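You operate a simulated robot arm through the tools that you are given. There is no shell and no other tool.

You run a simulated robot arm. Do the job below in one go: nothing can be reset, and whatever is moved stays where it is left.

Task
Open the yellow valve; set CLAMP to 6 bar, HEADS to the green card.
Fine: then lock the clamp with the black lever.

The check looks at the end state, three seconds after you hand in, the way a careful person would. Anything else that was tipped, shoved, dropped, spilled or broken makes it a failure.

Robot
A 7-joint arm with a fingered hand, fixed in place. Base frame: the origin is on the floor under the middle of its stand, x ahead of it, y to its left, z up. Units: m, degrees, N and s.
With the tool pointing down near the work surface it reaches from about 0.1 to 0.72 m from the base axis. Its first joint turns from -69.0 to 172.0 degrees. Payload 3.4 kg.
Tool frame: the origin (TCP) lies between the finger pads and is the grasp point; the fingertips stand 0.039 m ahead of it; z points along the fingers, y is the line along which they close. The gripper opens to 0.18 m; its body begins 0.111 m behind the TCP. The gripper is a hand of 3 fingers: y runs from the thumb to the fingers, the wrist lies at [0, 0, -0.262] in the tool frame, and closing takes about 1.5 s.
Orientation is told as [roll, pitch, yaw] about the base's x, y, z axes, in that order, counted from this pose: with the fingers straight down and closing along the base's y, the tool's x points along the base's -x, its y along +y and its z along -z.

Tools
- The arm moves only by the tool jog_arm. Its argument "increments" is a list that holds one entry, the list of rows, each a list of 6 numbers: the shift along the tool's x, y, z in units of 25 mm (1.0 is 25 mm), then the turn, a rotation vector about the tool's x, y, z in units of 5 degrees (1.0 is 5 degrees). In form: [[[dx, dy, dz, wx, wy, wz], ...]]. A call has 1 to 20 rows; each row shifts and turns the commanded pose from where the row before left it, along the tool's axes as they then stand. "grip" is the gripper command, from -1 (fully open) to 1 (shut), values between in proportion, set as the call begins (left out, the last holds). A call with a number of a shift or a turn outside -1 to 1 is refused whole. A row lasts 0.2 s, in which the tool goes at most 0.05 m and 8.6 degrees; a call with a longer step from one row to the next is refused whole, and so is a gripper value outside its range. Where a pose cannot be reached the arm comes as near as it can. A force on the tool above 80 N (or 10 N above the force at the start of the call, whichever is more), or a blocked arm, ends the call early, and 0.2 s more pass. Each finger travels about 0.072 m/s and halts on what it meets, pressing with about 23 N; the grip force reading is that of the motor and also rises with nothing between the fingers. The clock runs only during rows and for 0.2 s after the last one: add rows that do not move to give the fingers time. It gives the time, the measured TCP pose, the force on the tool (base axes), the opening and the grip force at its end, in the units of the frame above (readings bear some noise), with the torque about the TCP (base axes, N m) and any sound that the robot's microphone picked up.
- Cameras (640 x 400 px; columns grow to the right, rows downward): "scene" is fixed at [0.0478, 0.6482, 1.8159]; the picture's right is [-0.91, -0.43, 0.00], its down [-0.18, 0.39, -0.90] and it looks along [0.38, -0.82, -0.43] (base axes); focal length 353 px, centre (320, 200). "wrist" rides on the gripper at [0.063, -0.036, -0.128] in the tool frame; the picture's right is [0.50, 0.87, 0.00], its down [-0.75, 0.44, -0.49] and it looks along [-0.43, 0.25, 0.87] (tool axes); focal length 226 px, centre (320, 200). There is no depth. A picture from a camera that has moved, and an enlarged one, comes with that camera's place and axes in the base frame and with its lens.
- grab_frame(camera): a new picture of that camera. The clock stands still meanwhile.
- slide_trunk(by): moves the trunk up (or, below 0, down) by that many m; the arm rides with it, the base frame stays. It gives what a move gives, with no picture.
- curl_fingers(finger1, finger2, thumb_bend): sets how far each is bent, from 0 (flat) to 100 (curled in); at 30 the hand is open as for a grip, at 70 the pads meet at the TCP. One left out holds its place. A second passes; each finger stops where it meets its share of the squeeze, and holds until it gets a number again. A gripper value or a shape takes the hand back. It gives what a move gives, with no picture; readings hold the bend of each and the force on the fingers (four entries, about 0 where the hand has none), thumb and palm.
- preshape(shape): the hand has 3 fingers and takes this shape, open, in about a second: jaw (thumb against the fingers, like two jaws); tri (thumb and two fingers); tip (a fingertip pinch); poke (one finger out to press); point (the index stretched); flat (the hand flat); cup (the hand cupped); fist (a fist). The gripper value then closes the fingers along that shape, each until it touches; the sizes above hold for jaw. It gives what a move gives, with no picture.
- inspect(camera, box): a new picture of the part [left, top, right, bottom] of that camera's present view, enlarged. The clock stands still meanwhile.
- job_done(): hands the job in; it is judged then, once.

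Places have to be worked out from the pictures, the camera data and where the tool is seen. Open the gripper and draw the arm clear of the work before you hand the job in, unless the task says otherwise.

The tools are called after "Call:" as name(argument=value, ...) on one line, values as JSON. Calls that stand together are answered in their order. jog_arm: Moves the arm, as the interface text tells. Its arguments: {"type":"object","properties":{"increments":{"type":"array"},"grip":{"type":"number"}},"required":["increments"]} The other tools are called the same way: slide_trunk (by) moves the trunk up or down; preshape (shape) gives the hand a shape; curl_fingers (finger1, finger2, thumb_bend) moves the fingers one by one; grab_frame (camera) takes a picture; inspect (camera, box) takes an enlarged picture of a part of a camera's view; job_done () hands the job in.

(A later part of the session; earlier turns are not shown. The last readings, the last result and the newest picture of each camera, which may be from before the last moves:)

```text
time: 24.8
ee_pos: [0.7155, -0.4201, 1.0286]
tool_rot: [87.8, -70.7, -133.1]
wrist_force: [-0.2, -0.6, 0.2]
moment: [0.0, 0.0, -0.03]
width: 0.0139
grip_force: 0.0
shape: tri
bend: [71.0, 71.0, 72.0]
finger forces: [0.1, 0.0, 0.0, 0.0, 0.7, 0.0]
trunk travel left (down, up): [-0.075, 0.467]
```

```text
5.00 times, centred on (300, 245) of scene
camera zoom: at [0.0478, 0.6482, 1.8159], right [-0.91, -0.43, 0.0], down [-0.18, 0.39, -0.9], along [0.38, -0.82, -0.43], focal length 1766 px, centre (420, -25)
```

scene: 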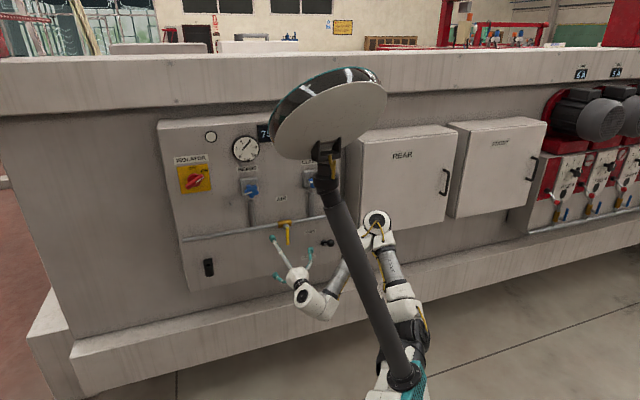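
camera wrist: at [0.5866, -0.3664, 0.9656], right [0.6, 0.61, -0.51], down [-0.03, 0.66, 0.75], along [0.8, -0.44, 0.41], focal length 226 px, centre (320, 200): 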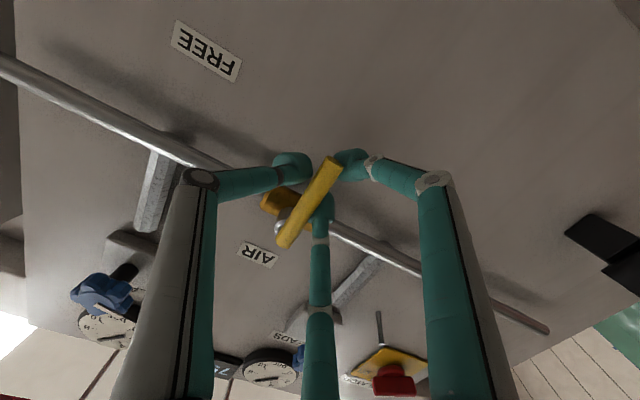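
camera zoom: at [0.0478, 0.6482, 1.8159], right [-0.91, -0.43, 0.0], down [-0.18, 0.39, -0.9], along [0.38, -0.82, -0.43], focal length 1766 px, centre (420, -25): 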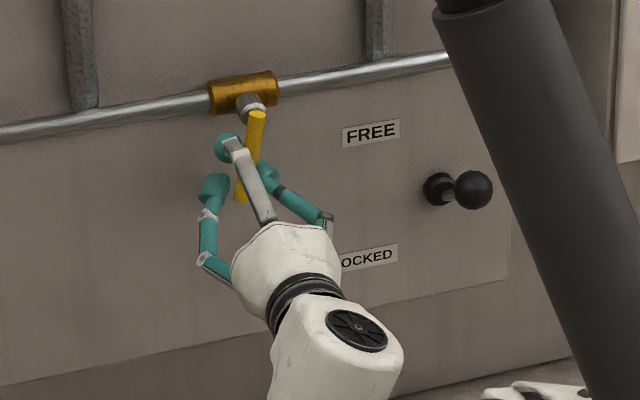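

The handle follows freely to the left (clockwise) with almost no force. I continue turning toward horizontal.

Call:
jog_arm(increments=[[[-0.008, 0.183, 0, 0, 0, 1], [-0.008, 0.183, 0, 0, 0, 1], [-0.008, 0.183, 0, 0, 0, 1], [-0.008, 0.183, 0, 0, 0, 1], [-0.008, 0.183, 0, 0, 0, 1], [-0.008, 0.183, 0, 0, 0, 1], [-0.008, 0.183, 0, 0, 0, 1]]])

Call:
inspect(camera="scene", box=[255, 205, 345, 285])

Call:
grab_frame(camera="wrist")

```text
time: 26.4
ee_pos: [0.7326, -0.4023, 1.0501]
tool_rot: [89.0, -35.7, -134.6]
wrist_force: [0.1, 0.4, -1.5]
moment: [0.0, 0.02, 0.01]
width: 0.0138
grip_force: 0.0
shape: tri
bend: [71.0, 71.0, 71.0]
finger forces: [0.0, 0.0, 0.0, 0.1, 1.0, 0.1]
trunk travel left (down, up): [-0.075, 0.467]
```

```text
5.00 times, centred on (300, 245) of scene
camera zoom: at [0.0478, 0.6482, 1.8159], right [-0.91, -0.43, 0.0], down [-0.18, 0.39, -0.9], along [0.38, -0.82, -0.43], focal length 1766 px, centre (420, -25)
```

zoom: 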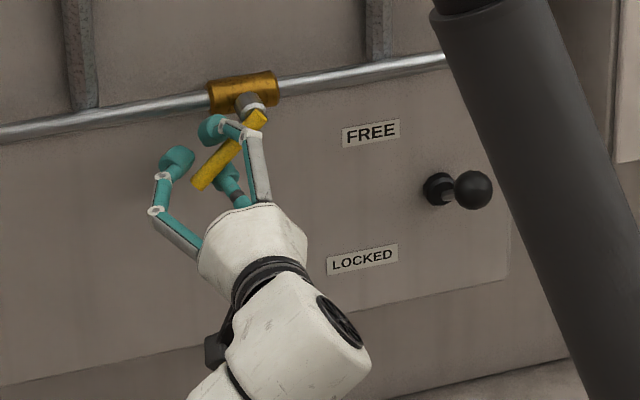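

```text
taken
camera wrist: at [0.6649, -0.2893, 0.9841], right [0.65, 0.64, 0.41], down [-0.59, 0.09, 0.8], along [0.48, -0.76, 0.44], focal length 226 px, centre (320, 200)
```

wrist: 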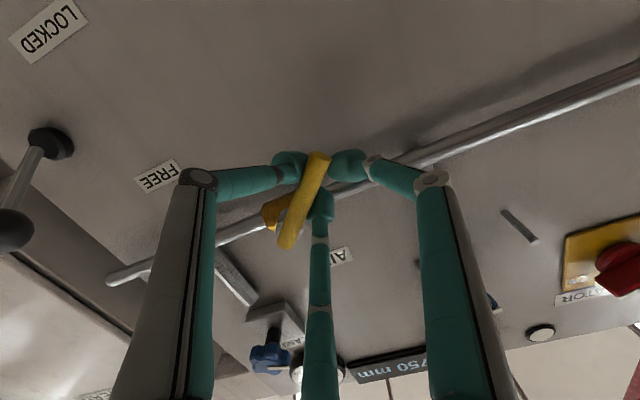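

Turning smoothly (about 55° so far). I continue the remaining 35°, watching clearance to the pipe.

Call:
jog_arm(increments=[[[-0.008, 0.183, 0, 0, 0, 1], [-0.008, 0.183, 0, 0, 0, 1], [-0.008, 0.183, 0, 0, 0, 1], [-0.008, 0.183, 0, 0, 0, 1], [-0.008, 0.183, 0, 0, 0, 1]]])

Call:
jog_arm(increments=[[[-0.008, 0.183, 0, 0, 0, 1], [-0.008, 0.183, 0, 0, 0, 1]]])

Call:
inspect(camera="scene", box=[255, 205, 345, 285])

Call:
grab_frame(camera="wrist")

```text
time: 27.6
ee_pos: [0.7403, -0.3973, 1.0694]
tool_rot: [89.4, -10.7, -135.0]
wrist_force: [0.8, -1.0, -1.5]
moment: [0.02, 0.01, 0.0]
width: 0.0139
grip_force: 0.0
shape: tri
bend: [71.0, 71.0, 71.0]
finger forces: [0.0, 0.0, 0.0, 0.0, 1.0, 0.1]
trunk travel left (down, up): [-0.075, 0.467]
```

```text
time: 28.2
ee_pos: [0.741, -0.3959, 1.08]
tool_rot: [89.3, -0.6, -135.0]
wrist_force: [0.8, -1.0, -1.7]
moment: [0.0, -0.02, -0.04]
width: 0.014
grip_force: 0.2
shape: tri
bend: [71.0, 71.0, 71.0]
finger forces: [0.0, 0.0, 0.1, 0.0, 1.3, 0.0]
trunk travel left (down, up): [-0.075, 0.467]
```

```text
5.00 times, centred on (300, 245) of scene
camera zoom: at [0.0478, 0.6482, 1.8159], right [-0.91, -0.43, 0.0], down [-0.18, 0.39, -0.9], along [0.38, -0.82, -0.43], focal length 1766 px, centre (420, -25)
```

zoom: 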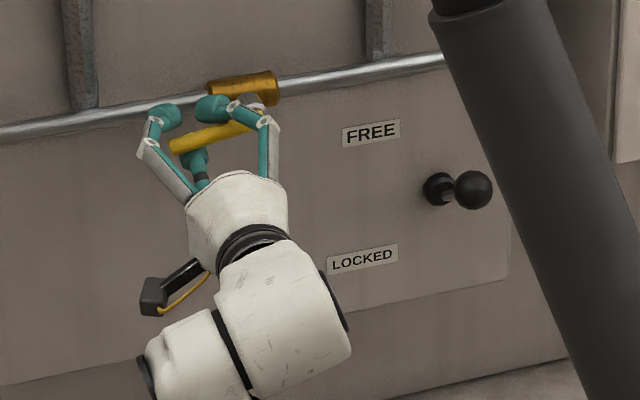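

```text
taken
camera wrist: at [0.6952, -0.2592, 1.0433], right [0.37, 0.35, 0.86], down [-0.87, -0.18, 0.45], along [0.32, -0.92, 0.24], focal length 226 px, centre (320, 200)
```

wrist: 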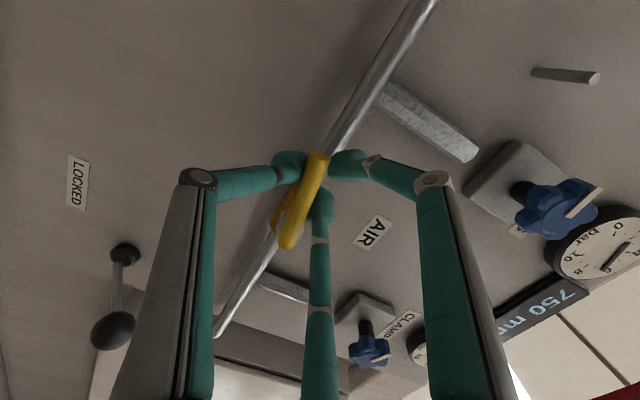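

The handle is about parallel to the pipe. I push a further 10° gently to make sure it meets its stop.

Call:
jog_arm(increments=[[[-0.004, 0.092, 0, 0, 0, 0.5], [-0.004, 0.092, 0, 0, 0, 0.5], [-0.004, 0.092, 0, 0, 0, 0.5], [-0.004, 0.092, 0, 0, 0, 0.5]]])

Call:
inspect(camera="scene", box=[255, 205, 345, 285])

Call:
inspect(camera="wrist", box=[240, 100, 400, 270])

```text
time: 29.2
ee_pos: [0.7407, -0.3973, 1.0881]
tool_rot: [89.3, 9.2, -135.1]
wrist_force: [0.9, -1.0, -0.9]
moment: [0.02, 0.05, -0.03]
width: 0.014
grip_force: 0.0
shape: tri
bend: [71.0, 71.0, 71.0]
finger forces: [0.1, 0.0, 0.1, 0.0, 1.3, 0.0]
trunk travel left (down, up): [-0.075, 0.467]
```

```text
5.00 times, centred on (300, 245) of scene
camera zoom: at [0.0478, 0.6482, 1.8159], right [-0.91, -0.43, 0.0], down [-0.18, 0.39, -0.9], along [0.38, -0.82, -0.43], focal length 1766 px, centre (420, -25)
```

zoom: 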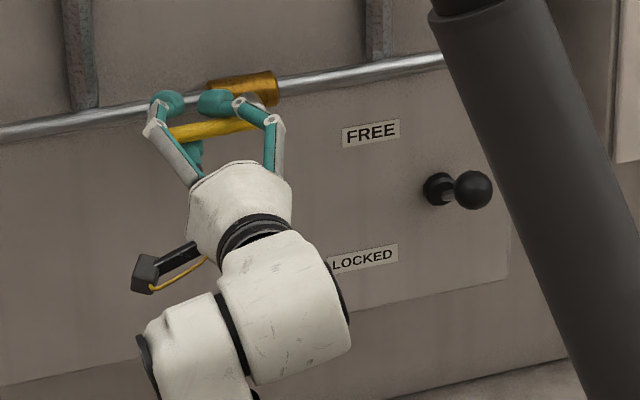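

```text
2.35 times, centred on (320, 185) of wrist
camera zoom: at [0.6984, -0.2565, 1.063], right [0.26, 0.24, 0.94], down [-0.92, -0.23, 0.31], along [0.29, -0.94, 0.16], focal length 532 px, centre (320, 235)
```

zoom: 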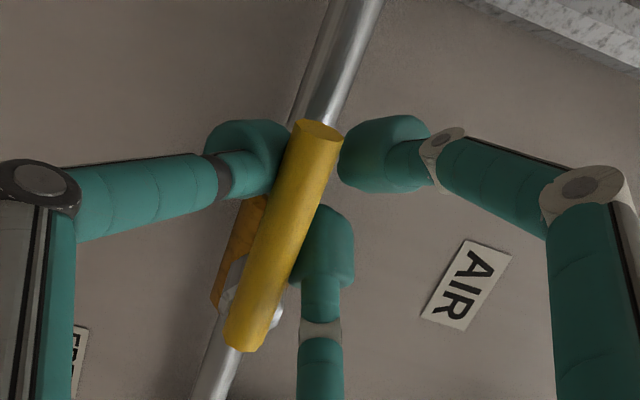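

The handle is now near parallel to the pipe with no stop felt yet. I zoom closer to judge its angle against the pipe.

Call:
inspect(camera="scene", box=[270, 210, 320, 242])

```text
12.50 times, centred on (295, 226) of scene
camera zoom: at [0.0478, 0.6482, 1.8159], right [-0.91, -0.43, 0.0], down [-0.18, 0.39, -0.9], along [0.38, -0.82, -0.43], focal length 4415 px, centre (632, -125)
```

zoom: 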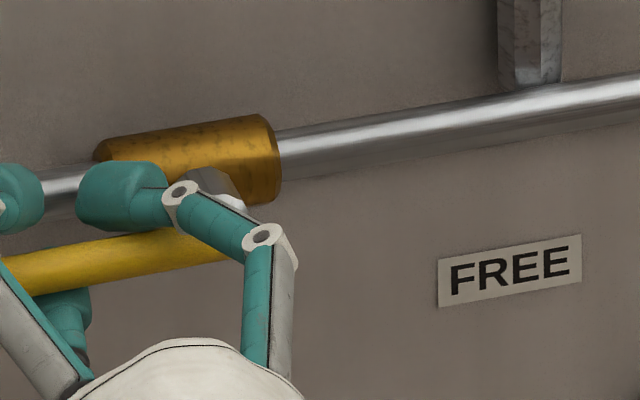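

The handle is parallel to the pipe within about a degree. I nudge another 5° to feel for a stop.

Call:
jog_arm(increments=[[[-0.004, 0.092, 0, 0, 0, 0.5], [-0.004, 0.092, 0, 0, 0, 0.5]]])

Call:
inspect(camera="scene", box=[270, 210, 320, 242])

```text
time: 29.8
ee_pos: [0.7394, -0.3984, 1.0923]
tool_rot: [89.3, 14.3, -135.4]
wrist_force: [-0.7, -0.2, -4.2]
moment: [0.02, 0.09, -0.01]
width: 0.0149
grip_force: 0.1
shape: tri
bend: [71.0, 71.0, 71.0]
finger forces: [0.0, 0.0, 0.0, 0.1, 3.6, 0.0]
trunk travel left (down, up): [-0.075, 0.467]
```

```text
12.50 times, centred on (295, 226) of scene
camera zoom: at [0.0478, 0.6482, 1.8159], right [-0.91, -0.43, 0.0], down [-0.18, 0.39, -0.9], along [0.38, -0.82, -0.43], focal length 4415 px, centre (632, -125)
```

zoom: 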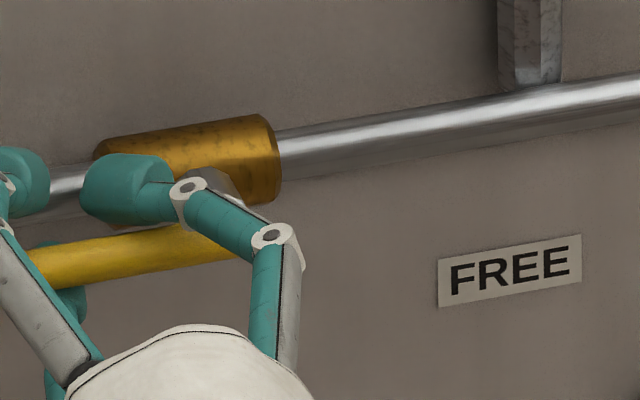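

The thumb force rose and the handle stopped moving, so the valve is at its open stop. I open the fingers and withdraw straight back.

Call:
jog_arm(increments=[[[0, 0, 0, 0, 0, 0], [0, -0.2, -0.2, 0, 0, 0], [0, 0, 0, 0, 0, 0], [0, 0, -0.8, 0, 0, 0], [0, 0, -0.8, 0, 0, 0], [0, 0, -0.8, 0, 0, 0]]], grip=0.3)

Call:
grab_frame(camera="scene")

Call:
grab_frame(camera="wrist")

```text
time: 31.2
ee_pos: [0.6924, -0.3498, 1.0882]
tool_rot: [89.3, 14.3, -135.1]
wrist_force: [-0.3, -0.9, 0.0]
moment: [0.0, -0.01, -0.05]
width: 0.0626
grip_force: 0.0
shape: tri
bend: [72.0, 72.0, 74.0]
finger forces: [0.0, 0.0, 0.0, 0.1, 0.0, 0.0]
trunk travel left (down, up): [-0.075, 0.467]
```

```text
taken
```

scene: 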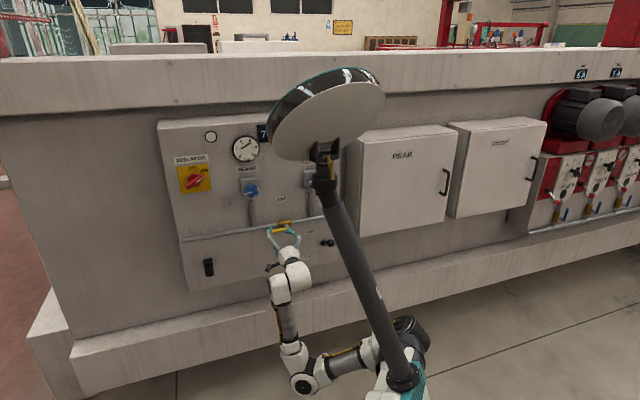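

```text
taken
camera wrist: at [0.6536, -0.2095, 1.0704], right [0.2, 0.18, 0.96], down [-0.94, -0.25, 0.24], along [0.28, -0.95, 0.12], focal length 226 px, centre (320, 200)
```

wrist: 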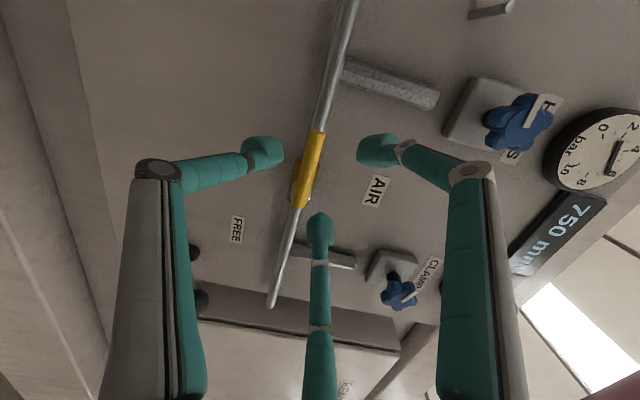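

The valve is open and the gauge appears to have changed. I zoom on both gauges.

Call:
inspect(camera="scene", box=[225, 130, 285, 210])

Call:
inspect(camera="wrist", box=[440, 60, 640, 220])

Call:
inspect(camera="scene", box=[265, 205, 315, 255])

```text
5.00 times, centred on (255, 170) of scene
camera zoom: at [0.0478, 0.6482, 1.8159], right [-0.91, -0.43, 0.0], down [-0.18, 0.39, -0.9], along [0.38, -0.82, -0.43], focal length 1766 px, centre (645, 350)
```

zoom: 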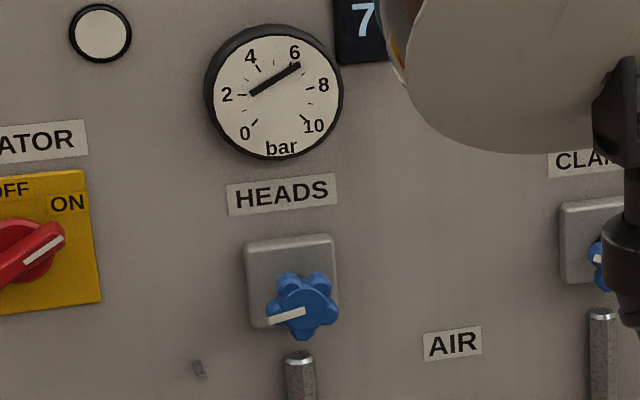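

```text
2.50 times, centred on (540, 140) of wrist
camera zoom: at [0.6536, -0.2095, 1.0704], right [0.2, 0.18, 0.96], down [-0.94, -0.25, 0.24], along [0.28, -0.95, 0.12], focal length 565 px, centre (-230, 350)
```

zoom: 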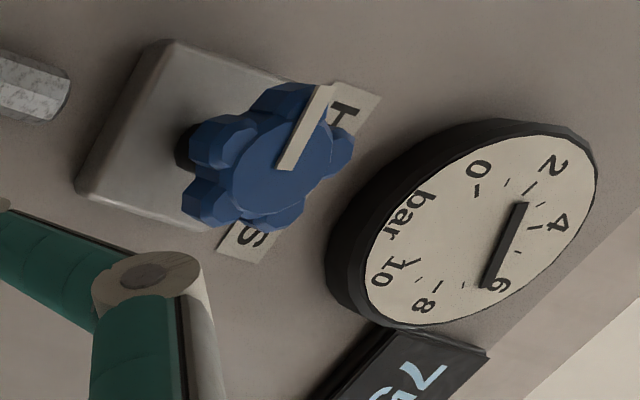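

```text
8.00 times, centred on (290, 230) of scene
camera zoom: at [0.0478, 0.6482, 1.8159], right [-0.91, -0.43, 0.0], down [-0.18, 0.39, -0.9], along [0.38, -0.82, -0.43], focal length 2826 px, centre (560, -40)
```

zoom: 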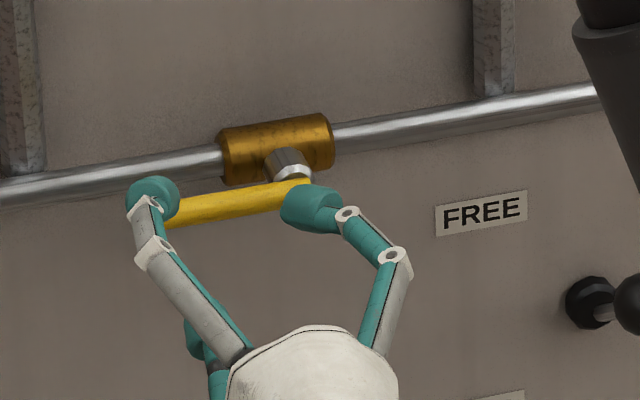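

HEADS now appears to read a bit above 6. I zoom in strongly on the gauge to read it properly.

Call:
inspect(camera="scene", box=[228, 130, 264, 166])

Call:
inspect(camera="wrist", box=[540, 95, 640, 200])

```text
11.11 times, centred on (246, 148) of scene
camera zoom: at [0.0478, 0.6482, 1.8159], right [-0.91, -0.43, 0.0], down [-0.18, 0.39, -0.9], along [0.38, -0.82, -0.43], focal length 3925 px, centre (1142, 778)
```

zoom: 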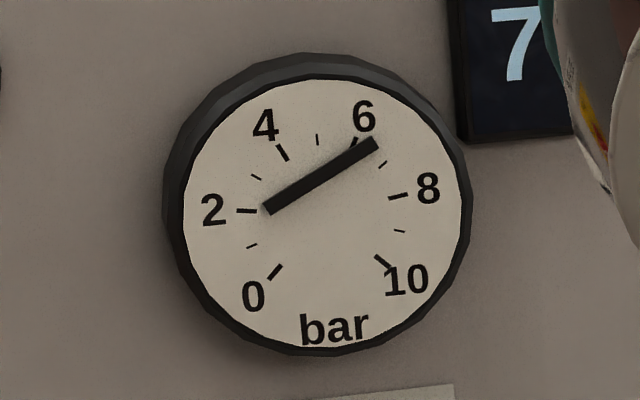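

```text
3.81 times, centred on (590, 148) of wrist
camera zoom: at [0.6536, -0.2095, 1.0704], right [0.2, 0.18, 0.96], down [-0.94, -0.25, 0.24], along [0.28, -0.95, 0.12], focal length 861 px, centre (-709, 400)
```

zoom: 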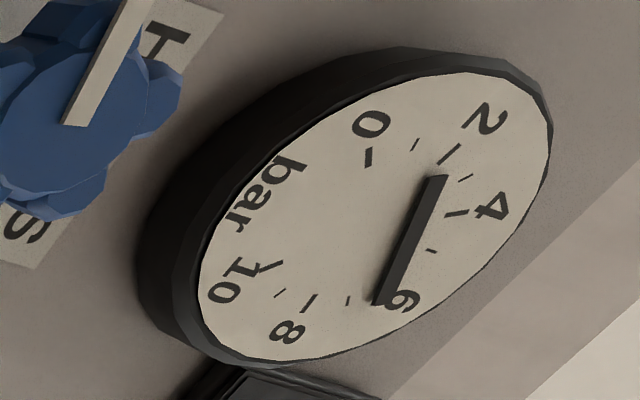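

The needle's angle is what changed (roughly 46° → 66° from vertical); its pivot looks offset above the dial centre, so I must calibrate it. I raise the trunk so that the mast head no longer hides the CLAMP gauge.

Call:
slide_trunk(by=0.15)

Call:
grab_frame(camera="scene")

Call:
grab_frame(camera="wrist")

```text
time: 33.0
ee_pos: [0.6954, -0.3514, 1.2372]
tool_rot: [89.2, 14.2, -135.1]
wrist_force: [-0.4, 0.0, 1.1]
moment: [0.0, -0.02, -0.02]
width: 0.0627
grip_force: 0.0
shape: tri
bend: [72.0, 72.0, 74.0]
finger forces: [0.0, 0.1, 0.0, 0.1, 0.0, 0.0]
trunk travel left (down, up): [-0.225, 0.317]
```

```text
taken
```

scene: 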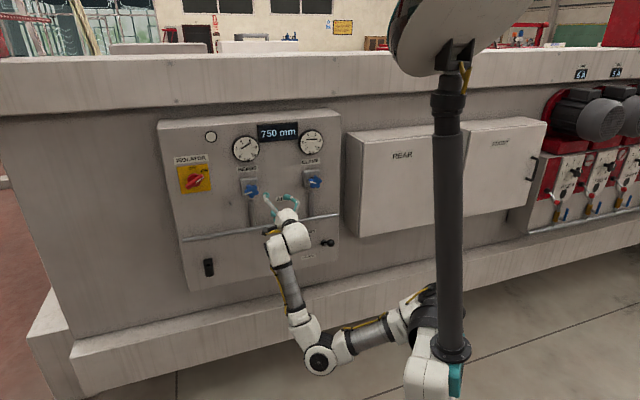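

```text
taken
camera wrist: at [0.6555, -0.2095, 1.2186], right [0.2, 0.18, 0.96], down [-0.94, -0.25, 0.24], along [0.28, -0.95, 0.12], focal length 226 px, centre (320, 200)
```

wrist: 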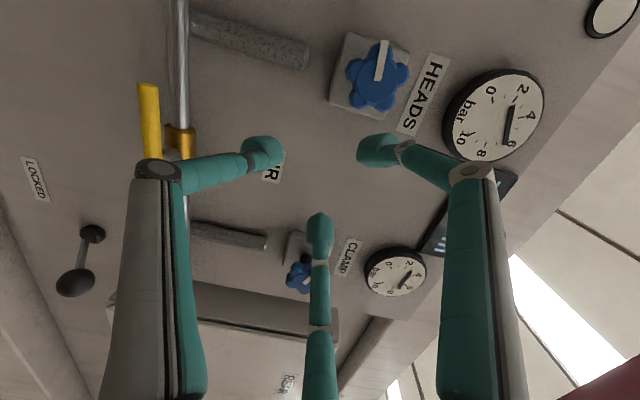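

Now both gauges are visible in the scene view. I zoom in on each.

Call:
inspect(camera="scene", box=[294, 124, 330, 160])

Call:
inspect(camera="scene", box=[228, 130, 264, 166])

Call:
inspect(camera="scene", box=[295, 160, 335, 200])

Call:
inspect(camera="scene", box=[230, 165, 270, 205])

```text
11.11 times, centred on (312, 142) of scene
camera zoom: at [0.0478, 0.6482, 1.8159], right [-0.91, -0.43, 0.0], down [-0.18, 0.39, -0.9], along [0.38, -0.82, -0.43], focal length 3925 px, centre (409, 844)
```

zoom: 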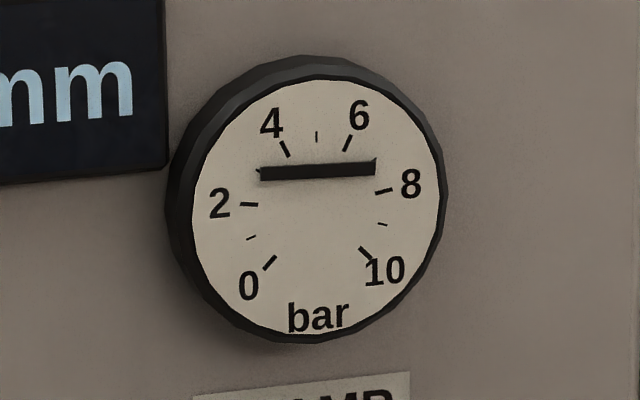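

```text
11.11 times, centred on (246, 148) of scene
camera zoom: at [0.0478, 0.6482, 1.8159], right [-0.91, -0.43, 0.0], down [-0.18, 0.39, -0.9], along [0.38, -0.82, -0.43], focal length 3925 px, centre (1142, 778)
```

zoom: 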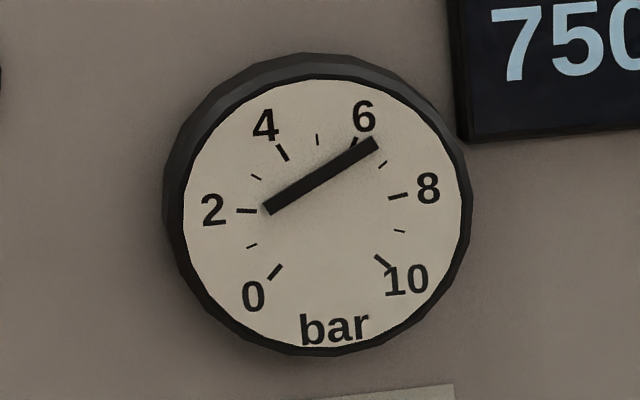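

```text
10.00 times, centred on (315, 180) of scene
camera zoom: at [0.0478, 0.6482, 1.8159], right [-0.91, -0.43, 0.0], down [-0.18, 0.39, -0.9], along [0.38, -0.82, -0.43], focal length 3532 px, centre (370, 400)
```

zoom: 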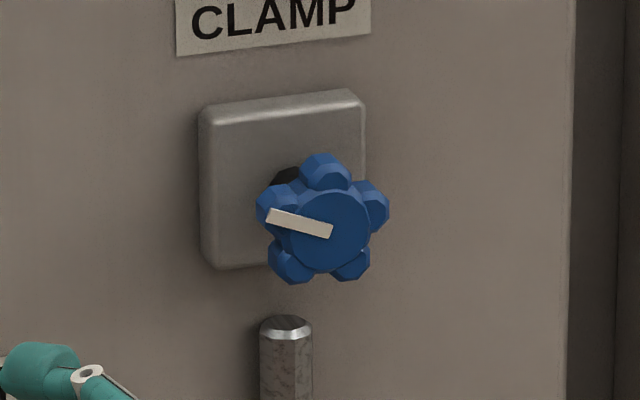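

```text
10.00 times, centred on (250, 185) of scene
camera zoom: at [0.0478, 0.6482, 1.8159], right [-0.91, -0.43, 0.0], down [-0.18, 0.39, -0.9], along [0.38, -0.82, -0.43], focal length 3532 px, centre (1020, 350)
```

zoom: 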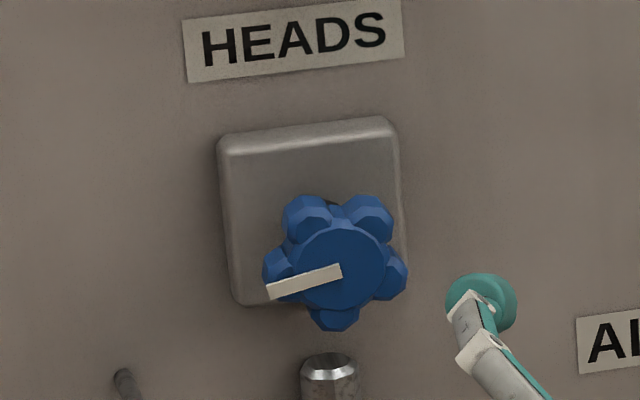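

Both needles are symmetric bars: at start both lay at −135° (0 bar, valve closed), now HEADS ≈0.8 bar and CLAMP ≈1.9 bar, consistent with the two knob pointers (~30° per bar, clockwise up). I zoom with the wrist camera to get the knob and block depth.

Call:
inspect(camera="wrist", box=[310, 10, 450, 140])

Call:
inspect(camera="wrist", box=[270, 200, 450, 320])

Call:
inspect(camera="wrist", box=[0, 130, 160, 320])

```text
3.08 times, centred on (380, 75) of wrist
camera zoom: at [0.6555, -0.2095, 1.2186], right [0.2, 0.18, 0.96], down [-0.94, -0.25, 0.24], along [0.28, -0.95, 0.12], focal length 696 px, centre (135, 585)
```

zoom: 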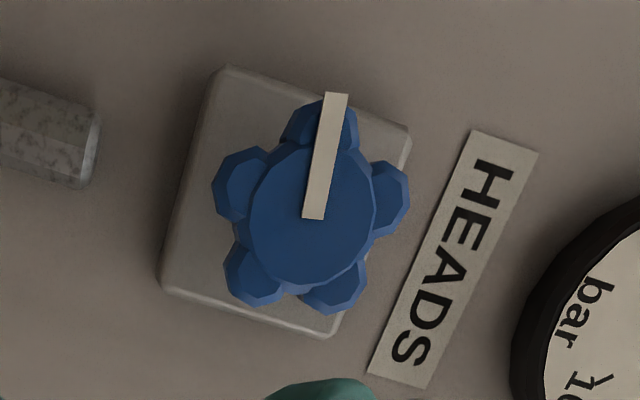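

```text
3.33 times, centred on (360, 260) of wrist
camera zoom: at [0.6555, -0.2095, 1.2186], right [0.2, 0.18, 0.96], down [-0.94, -0.25, 0.24], along [0.28, -0.95, 0.12], focal length 754 px, centre (187, 0)
```

zoom: 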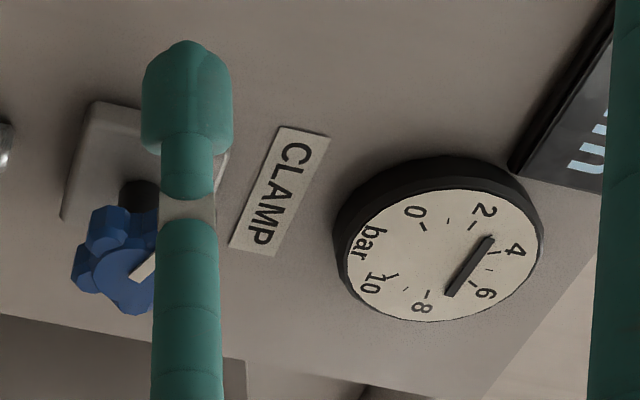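

```text
2.11 times, centred on (80, 225) of wrist
camera zoom: at [0.6555, -0.2095, 1.2186], right [0.2, 0.18, 0.96], down [-0.94, -0.25, 0.24], along [0.28, -0.95, 0.12], focal length 476 px, centre (825, 147)
```

zoom: 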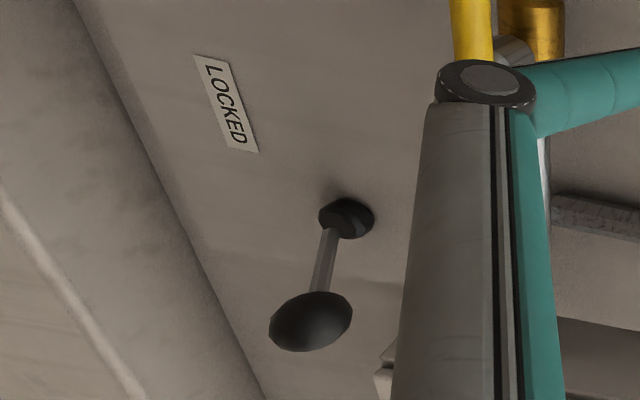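

The knob front is at n≈-0.823 and the mounting block front at n≈-0.88, so there is room for the fingertips behind the knob. I back off and unwind the roll by −100° so I have turning range for the CLAMP knob.

Call:
jog_arm(increments=[[[0, 0, -0.8, -0.15, 0.04, 0], [0, 0, -0.8, 0, 0, -1], [0, 0, 0, 0, 0, -1], [0, 0, 0, 0, 0, -1], [0, 0, 0, 0, 0, -1], [0, 0, 0, 0, 0, -1], [0, 0, 0, 0, 0, -1], [0, 0, 0, 0, 0, -1], [0, 0, 0, 0, 0, -1], [0, 0, 0, 0, 0, -1], [0, 0, 0, 0, 0, -1], [0, 0, 0, 0, 0, -1], [0, 0, 0, 0, 0, -1], [0, 0, 0, 0, 0, -1], [0, 0, 0, 0, 0, -1], [0, 0, 0, 0, 0, -1], [0, 0, 0, 0, 0, -1], [0, 0, 0, 0, 0, -1], [0, 0, 0, 0, 0, -1], [0, 0, 0, 0, 0, -1]]], grip=-0.1)

Call:
grab_frame(camera="scene")

Call:
grab_frame(camera="wrist")

```text
time: 37.2
ee_pos: [0.6662, -0.323, 1.2387]
tool_rot: [90.2, -80.8, -135.2]
wrist_force: [0.3, 0.0, -0.5]
moment: [-0.02, 0.01, 0.01]
width: 0.0982
grip_force: 0.1
shape: tri
bend: [70.0, 70.0, 71.0]
finger forces: [0.0, 0.0, 0.0, 0.1, 0.1, 0.1]
trunk travel left (down, up): [-0.225, 0.317]
```

```text
taken
```

scene: 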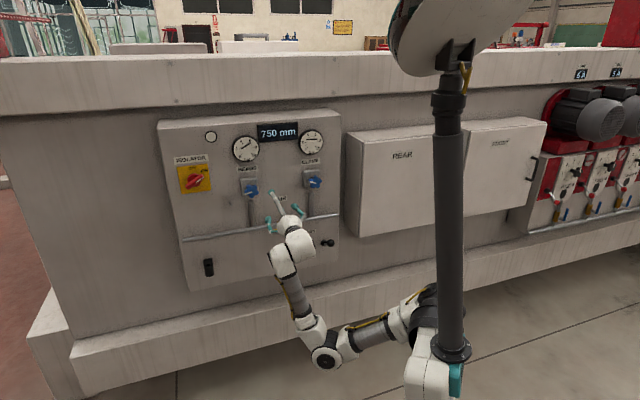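

```text
taken
camera wrist: at [0.5593, -0.2485, 1.1696], right [0.66, 0.66, -0.35], down [-0.13, 0.57, 0.81], along [0.74, -0.49, 0.46], focal length 226 px, centre (320, 200)
```

wrist: 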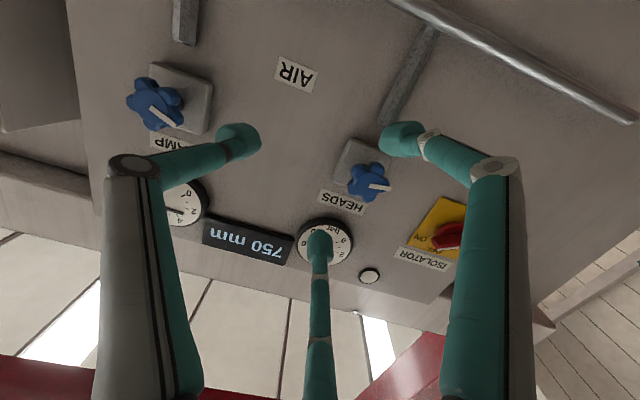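

Roll is now about +9° from "x down". I unwind another 70° to have the full turn available, then check.

Call:
jog_arm(increments=[[[0, 0, 0, 0, 0, -1], [0, 0, 0, 0, 0, -1], [0, 0, 0, 0, 0, -1], [0, 0, 0, 0, 0, -1], [0, 0, 0, 0, 0, -1], [0, 0, 0, 0, 0, -1], [0, 0, 0, 0, 0, -1], [0, 0, 0, 0, 0, -1], [0, 0, 0, 0, 0, -1], [0, 0, 0, 0, 0, -1], [0, 0, 0, 0, 0, -1], [0, 0, 0, 0, 0, -1], [0, 0, 0, 0, 0, -1], [0, 0, 0, 0, 0, -1]]])

Call:
grab_frame(camera="wrist")

```text
time: 40.2
ee_pos: [0.6665, -0.3214, 1.2387]
tool_rot: [-90.2, -29.2, 45.1]
wrist_force: [-0.4, 0.2, -0.4]
moment: [0.0, -0.01, 0.0]
width: 0.0981
grip_force: 0.1
shape: tri
bend: [70.0, 70.0, 71.0]
finger forces: [0.1, 0.0, 0.0, 0.1, 0.0, 0.1]
trunk travel left (down, up): [-0.225, 0.317]
```

```text
taken
camera wrist: at [0.5259, -0.2819, 1.2395], right [-0.01, -0.01, -1.0], down [0.27, 0.96, -0.01], along [0.96, -0.27, -0.01], focal length 226 px, centre (320, 200)
```

wrist: 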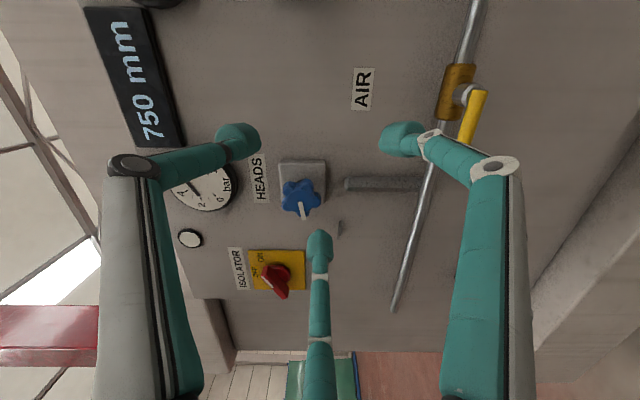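

Now I translate the hand to a standoff in front of the CLAMP knob (t≈0.059, z≈1.262, n≈-0.74).

Call:
jog_arm(increments=[[[0.861, -0.627, 0.237, 0, 0, 0], [0.861, -0.627, 0.237, 0, 0, 0], [0.861, -0.627, 0.237, 0, 0, 0], [0.861, -0.627, 0.237, 0, 0, 0], [0.861, -0.627, 0.237, 0, 0, 0], [0.861, -0.627, 0.237, 0, 0, 0], [0.861, -0.627, 0.237, 0, 0, 0], [0, 0, 0, 0, 0, 0]]])

Call:
grab_frame(camera="wrist")

Call:
grab_frame(camera="scene")

```text
time: 42.0
ee_pos: [0.5637, -0.4822, 1.2617]
tool_rot: [-90.1, -29.4, 45.0]
wrist_force: [-0.7, 0.5, 0.3]
moment: [-0.01, 0.03, 0.03]
width: 0.0983
grip_force: 0.0
shape: tri
bend: [70.0, 70.0, 71.0]
finger forces: [0.0, 0.0, 0.1, 0.0, 0.1, 0.0]
trunk travel left (down, up): [-0.225, 0.317]
```

```text
taken
camera wrist: at [0.4239, -0.4421, 1.2621], right [-0.01, -0.01, -1.0], down [0.27, 0.96, -0.01], along [0.96, -0.27, -0.01], focal length 226 px, centre (320, 200)
```

wrist: 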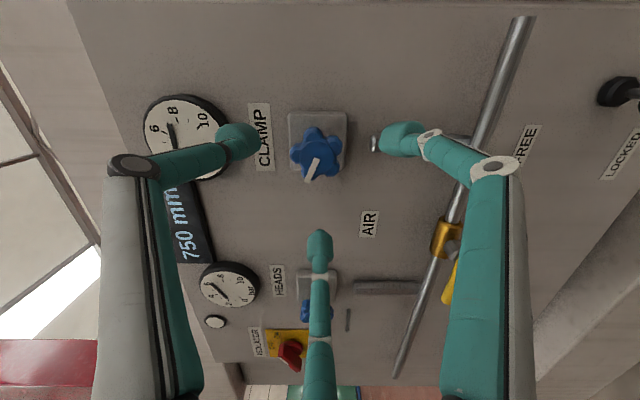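

```text
taken
```

scene: 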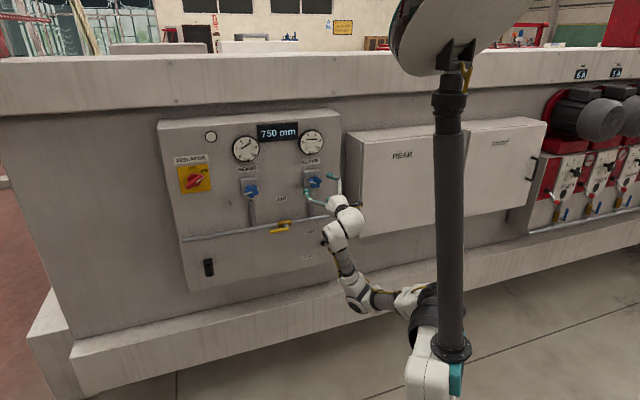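

The knob lies almost on the tool axis. I zoom in for fine alignment.

Call:
inspect(camera="wrist", box=[270, 100, 370, 200])

Call:
inspect(camera="scene", box=[290, 150, 350, 210])

```text
4.00 times, centred on (320, 150) of wrist
camera zoom: at [0.4239, -0.4421, 1.2621], right [-0.01, -0.01, -1.0], down [0.27, 0.96, -0.01], along [0.96, -0.27, -0.01], focal length 904 px, centre (320, 400)
```

zoom: 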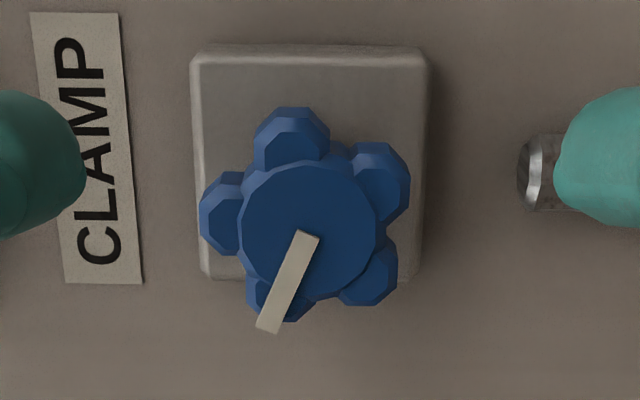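

```text
6.67 times, centred on (320, 180) of scene
camera zoom: at [0.0478, 0.6482, 1.8159], right [-0.91, -0.43, 0.0], down [-0.18, 0.39, -0.9], along [0.38, -0.82, -0.43], focal length 2355 px, centre (320, 333)
```

zoom: 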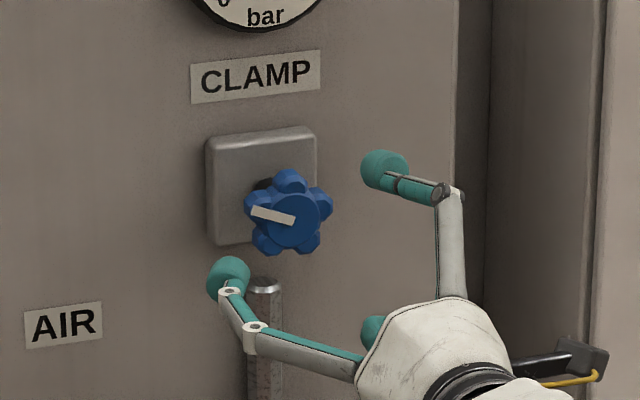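

The knob centre is about 2 mm above the tool axis. I correct that and move in so the finger pads surround the knob.

Call:
jog_arm(increments=[[[-0.05, -0.085, 0.865, 0, 0, 0], [0, 0, 0.865, 0, 0, 0], [0, 0, 0.865, 0, 0, 0], [0, 0, 0.865, 0, 0, 0], [0, 0, 0, 0, 0, 0]]])

Call:
grab_frame(camera="wrist")

Call:
inspect(camera="scene", box=[290, 120, 350, 220])

```text
time: 43.2
ee_pos: [0.6245, -0.5454, 1.2642]
tool_rot: [-90.1, -29.2, 45.0]
wrist_force: [-0.1, 0.3, -0.7]
moment: [0.01, -0.02, 0.02]
width: 0.0987
grip_force: 0.0
shape: tri
bend: [70.0, 70.0, 71.0]
finger forces: [0.0, 0.0, 0.1, 0.1, 0.0, 0.1]
trunk travel left (down, up): [-0.225, 0.317]
```

```text
taken
camera wrist: at [0.4847, -0.5039, 1.2642], right [-0.01, -0.01, -1.0], down [0.27, 0.96, -0.01], along [0.96, -0.27, -0.01], focal length 226 px, centre (320, 200)
```

wrist: 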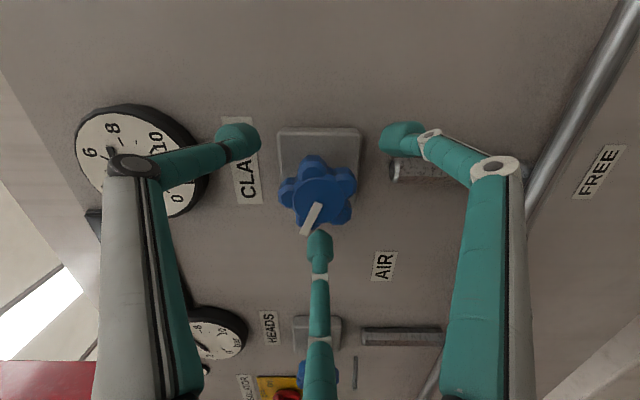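

```text
4.00 times, centred on (320, 170) of scene
camera zoom: at [0.0478, 0.6482, 1.8159], right [-0.91, -0.43, 0.0], down [-0.18, 0.39, -0.9], along [0.38, -0.82, -0.43], focal length 1413 px, centre (320, 320)
```

zoom: 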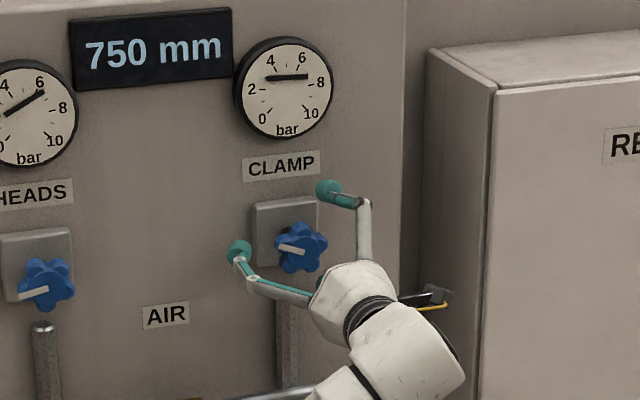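

I'm in around the knob; I zoom in to verify centring and depth before closing.

Call:
inspect(camera="wrist", box=[255, 120, 385, 250])

```text
3.08 times, centred on (320, 185) of wrist
camera zoom: at [0.4847, -0.5039, 1.2642], right [-0.01, -0.01, -1.0], down [0.27, 0.96, -0.01], along [0.96, -0.27, -0.01], focal length 696 px, centre (320, 246)
```

zoom: 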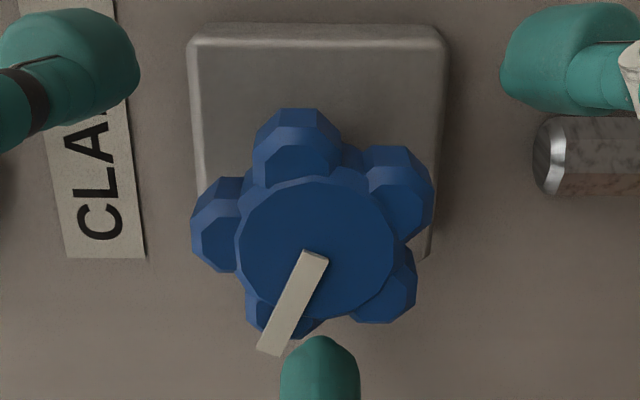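

The knob front is right at the TCP and centred within 1–2 mm. I close the fingers on it.

Call:
jog_arm(increments=[[[0, 0, 0, 0, 0, 0], [0, 0, 0, 0, 0, 0], [0, 0, 0, 0, 0, 0], [0, 0, 0, 0, 0, 0], [0, 0, 0, 0, 0, 0], [0, 0, 0, 0, 0, 0]]], grip=0.7)

Call:
inspect(camera="wrist", box=[220, 100, 420, 260])

Call:
inspect(camera="scene", box=[290, 120, 350, 220])

```text
time: 44.6
ee_pos: [0.6263, -0.5469, 1.2636]
tool_rot: [-90.1, -29.3, 44.9]
wrist_force: [10.7, -9.9, 4.8]
moment: [-0.12, -0.17, -0.08]
width: 0.0348
grip_force: 22.8
shape: tri
bend: [72.0, 72.0, 74.0]
finger forces: [19.9, 21.1, 0.1, 0.0, 21.9, 0.0]
trunk travel left (down, up): [-0.225, 0.317]
```

```text
2.50 times, centred on (320, 180) of wrist
camera zoom: at [0.4858, -0.5056, 1.2631], right [-0.01, -0.01, -1.0], down [0.27, 0.96, -0.01], along [0.96, -0.27, -0.01], focal length 565 px, centre (320, 250)
```

zoom: 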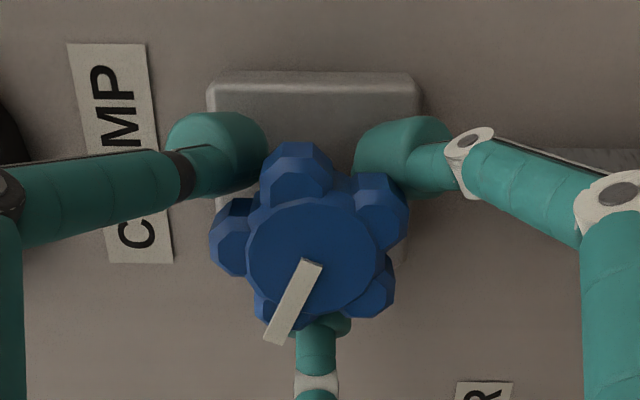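

```text
4.00 times, centred on (320, 170) of scene
camera zoom: at [0.0478, 0.6482, 1.8159], right [-0.91, -0.43, 0.0], down [-0.18, 0.39, -0.9], along [0.38, -0.82, -0.43], focal length 1413 px, centre (320, 320)
```

zoom: 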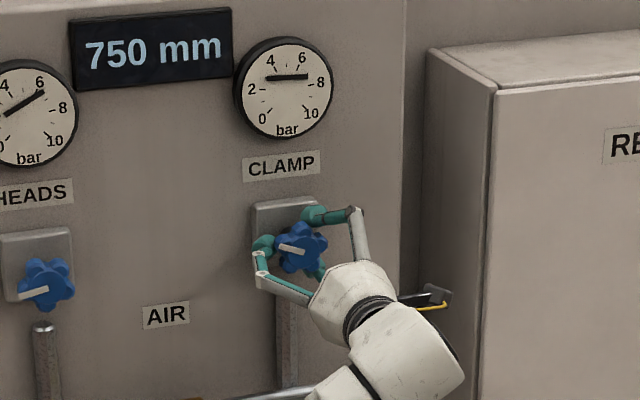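

Firm grip (≈20 N per finger). I turn clockwise 30° first and check both gauge and knob.

Call:
jog_arm(increments=[[[0, 0, 0, 0, 0, 1], [0, 0, 0, 0, 0, 1], [0, 0, 0, 0, 0, 1], [0, 0, 0, 0, 0, 1], [0, 0, 0, 0, 0, 1], [0, 0, 0, 0, 0, 1]]])

Call:
inspect(camera="scene", box=[290, 120, 350, 220])

Call:
inspect(camera="scene", box=[294, 124, 330, 160])

```text
time: 46.0
ee_pos: [0.6256, -0.545, 1.262]
tool_rot: [-89.9, -59.5, 44.8]
wrist_force: [12.1, -10.4, 1.1]
moment: [-0.07, -0.07, -0.16]
width: 0.0343
grip_force: 23.1
shape: tri
bend: [72.0, 72.0, 74.0]
finger forces: [22.2, 21.0, 0.0, 0.0, 20.8, 0.1]
trunk travel left (down, up): [-0.225, 0.317]
```

```text
4.00 times, centred on (320, 170) of scene
camera zoom: at [0.0478, 0.6482, 1.8159], right [-0.91, -0.43, 0.0], down [-0.18, 0.39, -0.9], along [0.38, -0.82, -0.43], focal length 1413 px, centre (320, 320)
```

zoom: 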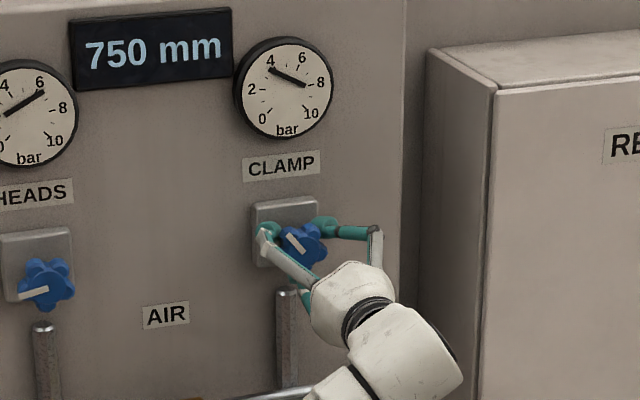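

```text
11.11 times, centred on (312, 142) of scene
camera zoom: at [0.0478, 0.6482, 1.8159], right [-0.91, -0.43, 0.0], down [-0.18, 0.39, -0.9], along [0.38, -0.82, -0.43], focal length 3925 px, centre (409, 844)
```

zoom: 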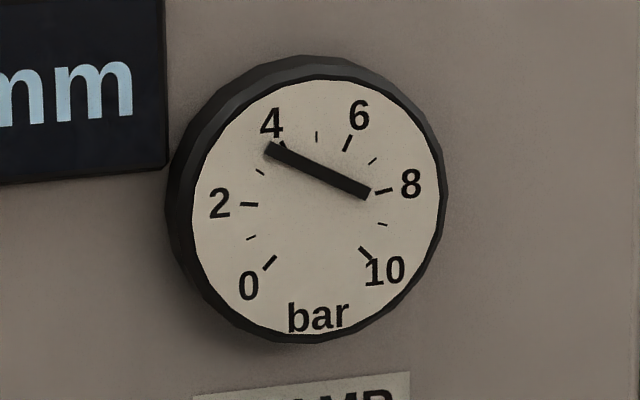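

The needle moved with the knob (≈27° needle per 30° knob ≈ 1 bar). I turn 30° more to confirm my reading of the needle (≈2.9 → ≈3.9 bar).

Call:
jog_arm(increments=[[[0, 0, 0, 0, 0, 1], [0, 0, 0, 0, 0, 1], [0, 0, 0, 0, 0, 1], [0, 0, 0, 0, 0, 1], [0, 0, 0, 0, 0, 1], [0, 0, 0, 0, 0, 1]]])

Call:
inspect(camera="scene", box=[294, 124, 330, 160])

Call:
inspect(camera="scene", box=[290, 150, 350, 210])

```text
time: 47.4
ee_pos: [0.6283, -0.545, 1.2622]
tool_rot: [-82.7, -89.3, 37.8]
wrist_force: [12.5, -9.4, -1.7]
moment: [0.02, 0.07, -0.08]
width: 0.0338
grip_force: 22.7
shape: tri
bend: [72.0, 72.0, 74.0]
finger forces: [23.8, 20.2, 0.0, 0.1, 20.4, 0.1]
trunk travel left (down, up): [-0.225, 0.317]
```

```text
11.11 times, centred on (312, 142) of scene
camera zoom: at [0.0478, 0.6482, 1.8159], right [-0.91, -0.43, 0.0], down [-0.18, 0.39, -0.9], along [0.38, -0.82, -0.43], focal length 3925 px, centre (409, 844)
```

zoom: 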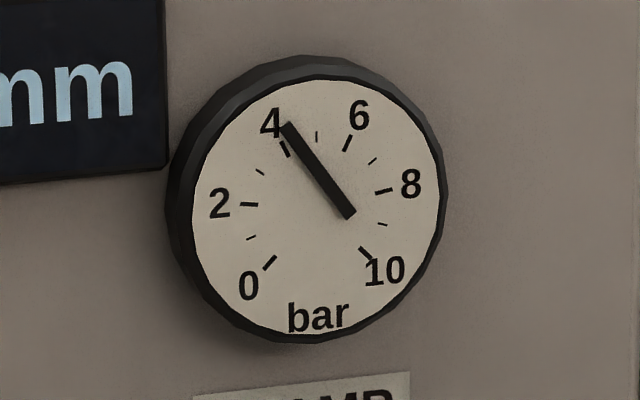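

```text
6.67 times, centred on (320, 180) of scene
camera zoom: at [0.0478, 0.6482, 1.8159], right [-0.91, -0.43, 0.0], down [-0.18, 0.39, -0.9], along [0.38, -0.82, -0.43], focal length 2355 px, centre (320, 333)
```

zoom: 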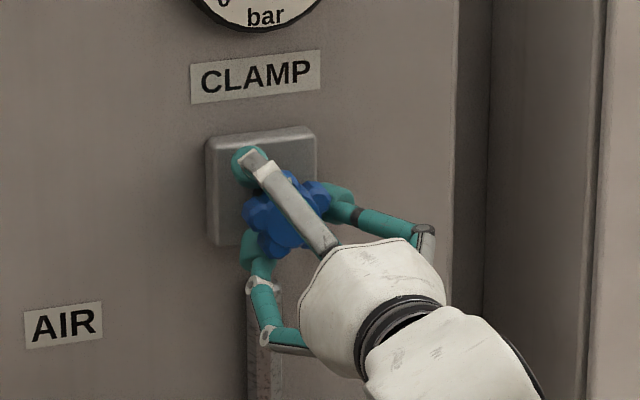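

Reading ≈3.8 bar, still moving, so my interpretation is confirmed. I turn another 50° and re-read.

Call:
jog_arm(increments=[[[0, 0, 0, 0, 0, 1], [0, 0, 0, 0, 0, 1], [0, 0, 0, 0, 0, 1], [0, 0, 0, 0, 0, 1], [0, 0, 0, 0, 0, 1], [0, 0, 0, 0, 0, 1], [0, 0, 0, 0, 0, 1], [0, 0, 0, 0, 0, 1], [0, 0, 0, 0, 0, 1], [0, 0, 0, 0, 0, 1]]])

Call:
inspect(camera="scene", box=[294, 124, 330, 160])

Call:
grab_frame(camera="wrist")

```text
time: 49.6
ee_pos: [0.6287, -0.5445, 1.2623]
tool_rot: [89.9, -40.8, -135.0]
wrist_force: [19.1, -5.4, 0.6]
moment: [0.0, 0.11, 0.07]
width: 0.0329
grip_force: 22.9
shape: tri
bend: [71.0, 72.0, 75.0]
finger forces: [24.5, 20.5, 0.0, 0.0, 19.6, 0.0]
trunk travel left (down, up): [-0.225, 0.317]
```

```text
11.11 times, centred on (312, 142) of scene
camera zoom: at [0.0478, 0.6482, 1.8159], right [-0.91, -0.43, 0.0], down [-0.18, 0.39, -0.9], along [0.38, -0.82, -0.43], focal length 3925 px, centre (409, 844)
```

zoom: 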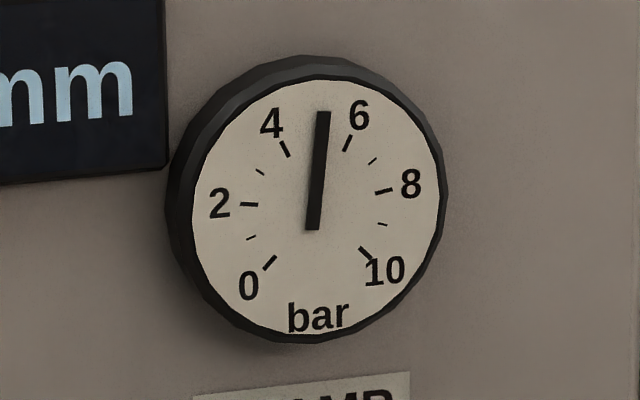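

```text
taken
camera wrist: at [0.556, -0.4356, 1.1926], right [0.67, 0.67, 0.33], down [-0.55, 0.14, 0.82], along [0.5, -0.73, 0.46], focal length 226 px, centre (320, 200)
```

wrist: 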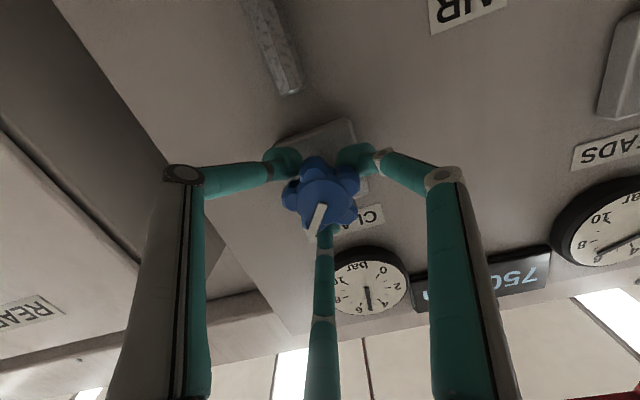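

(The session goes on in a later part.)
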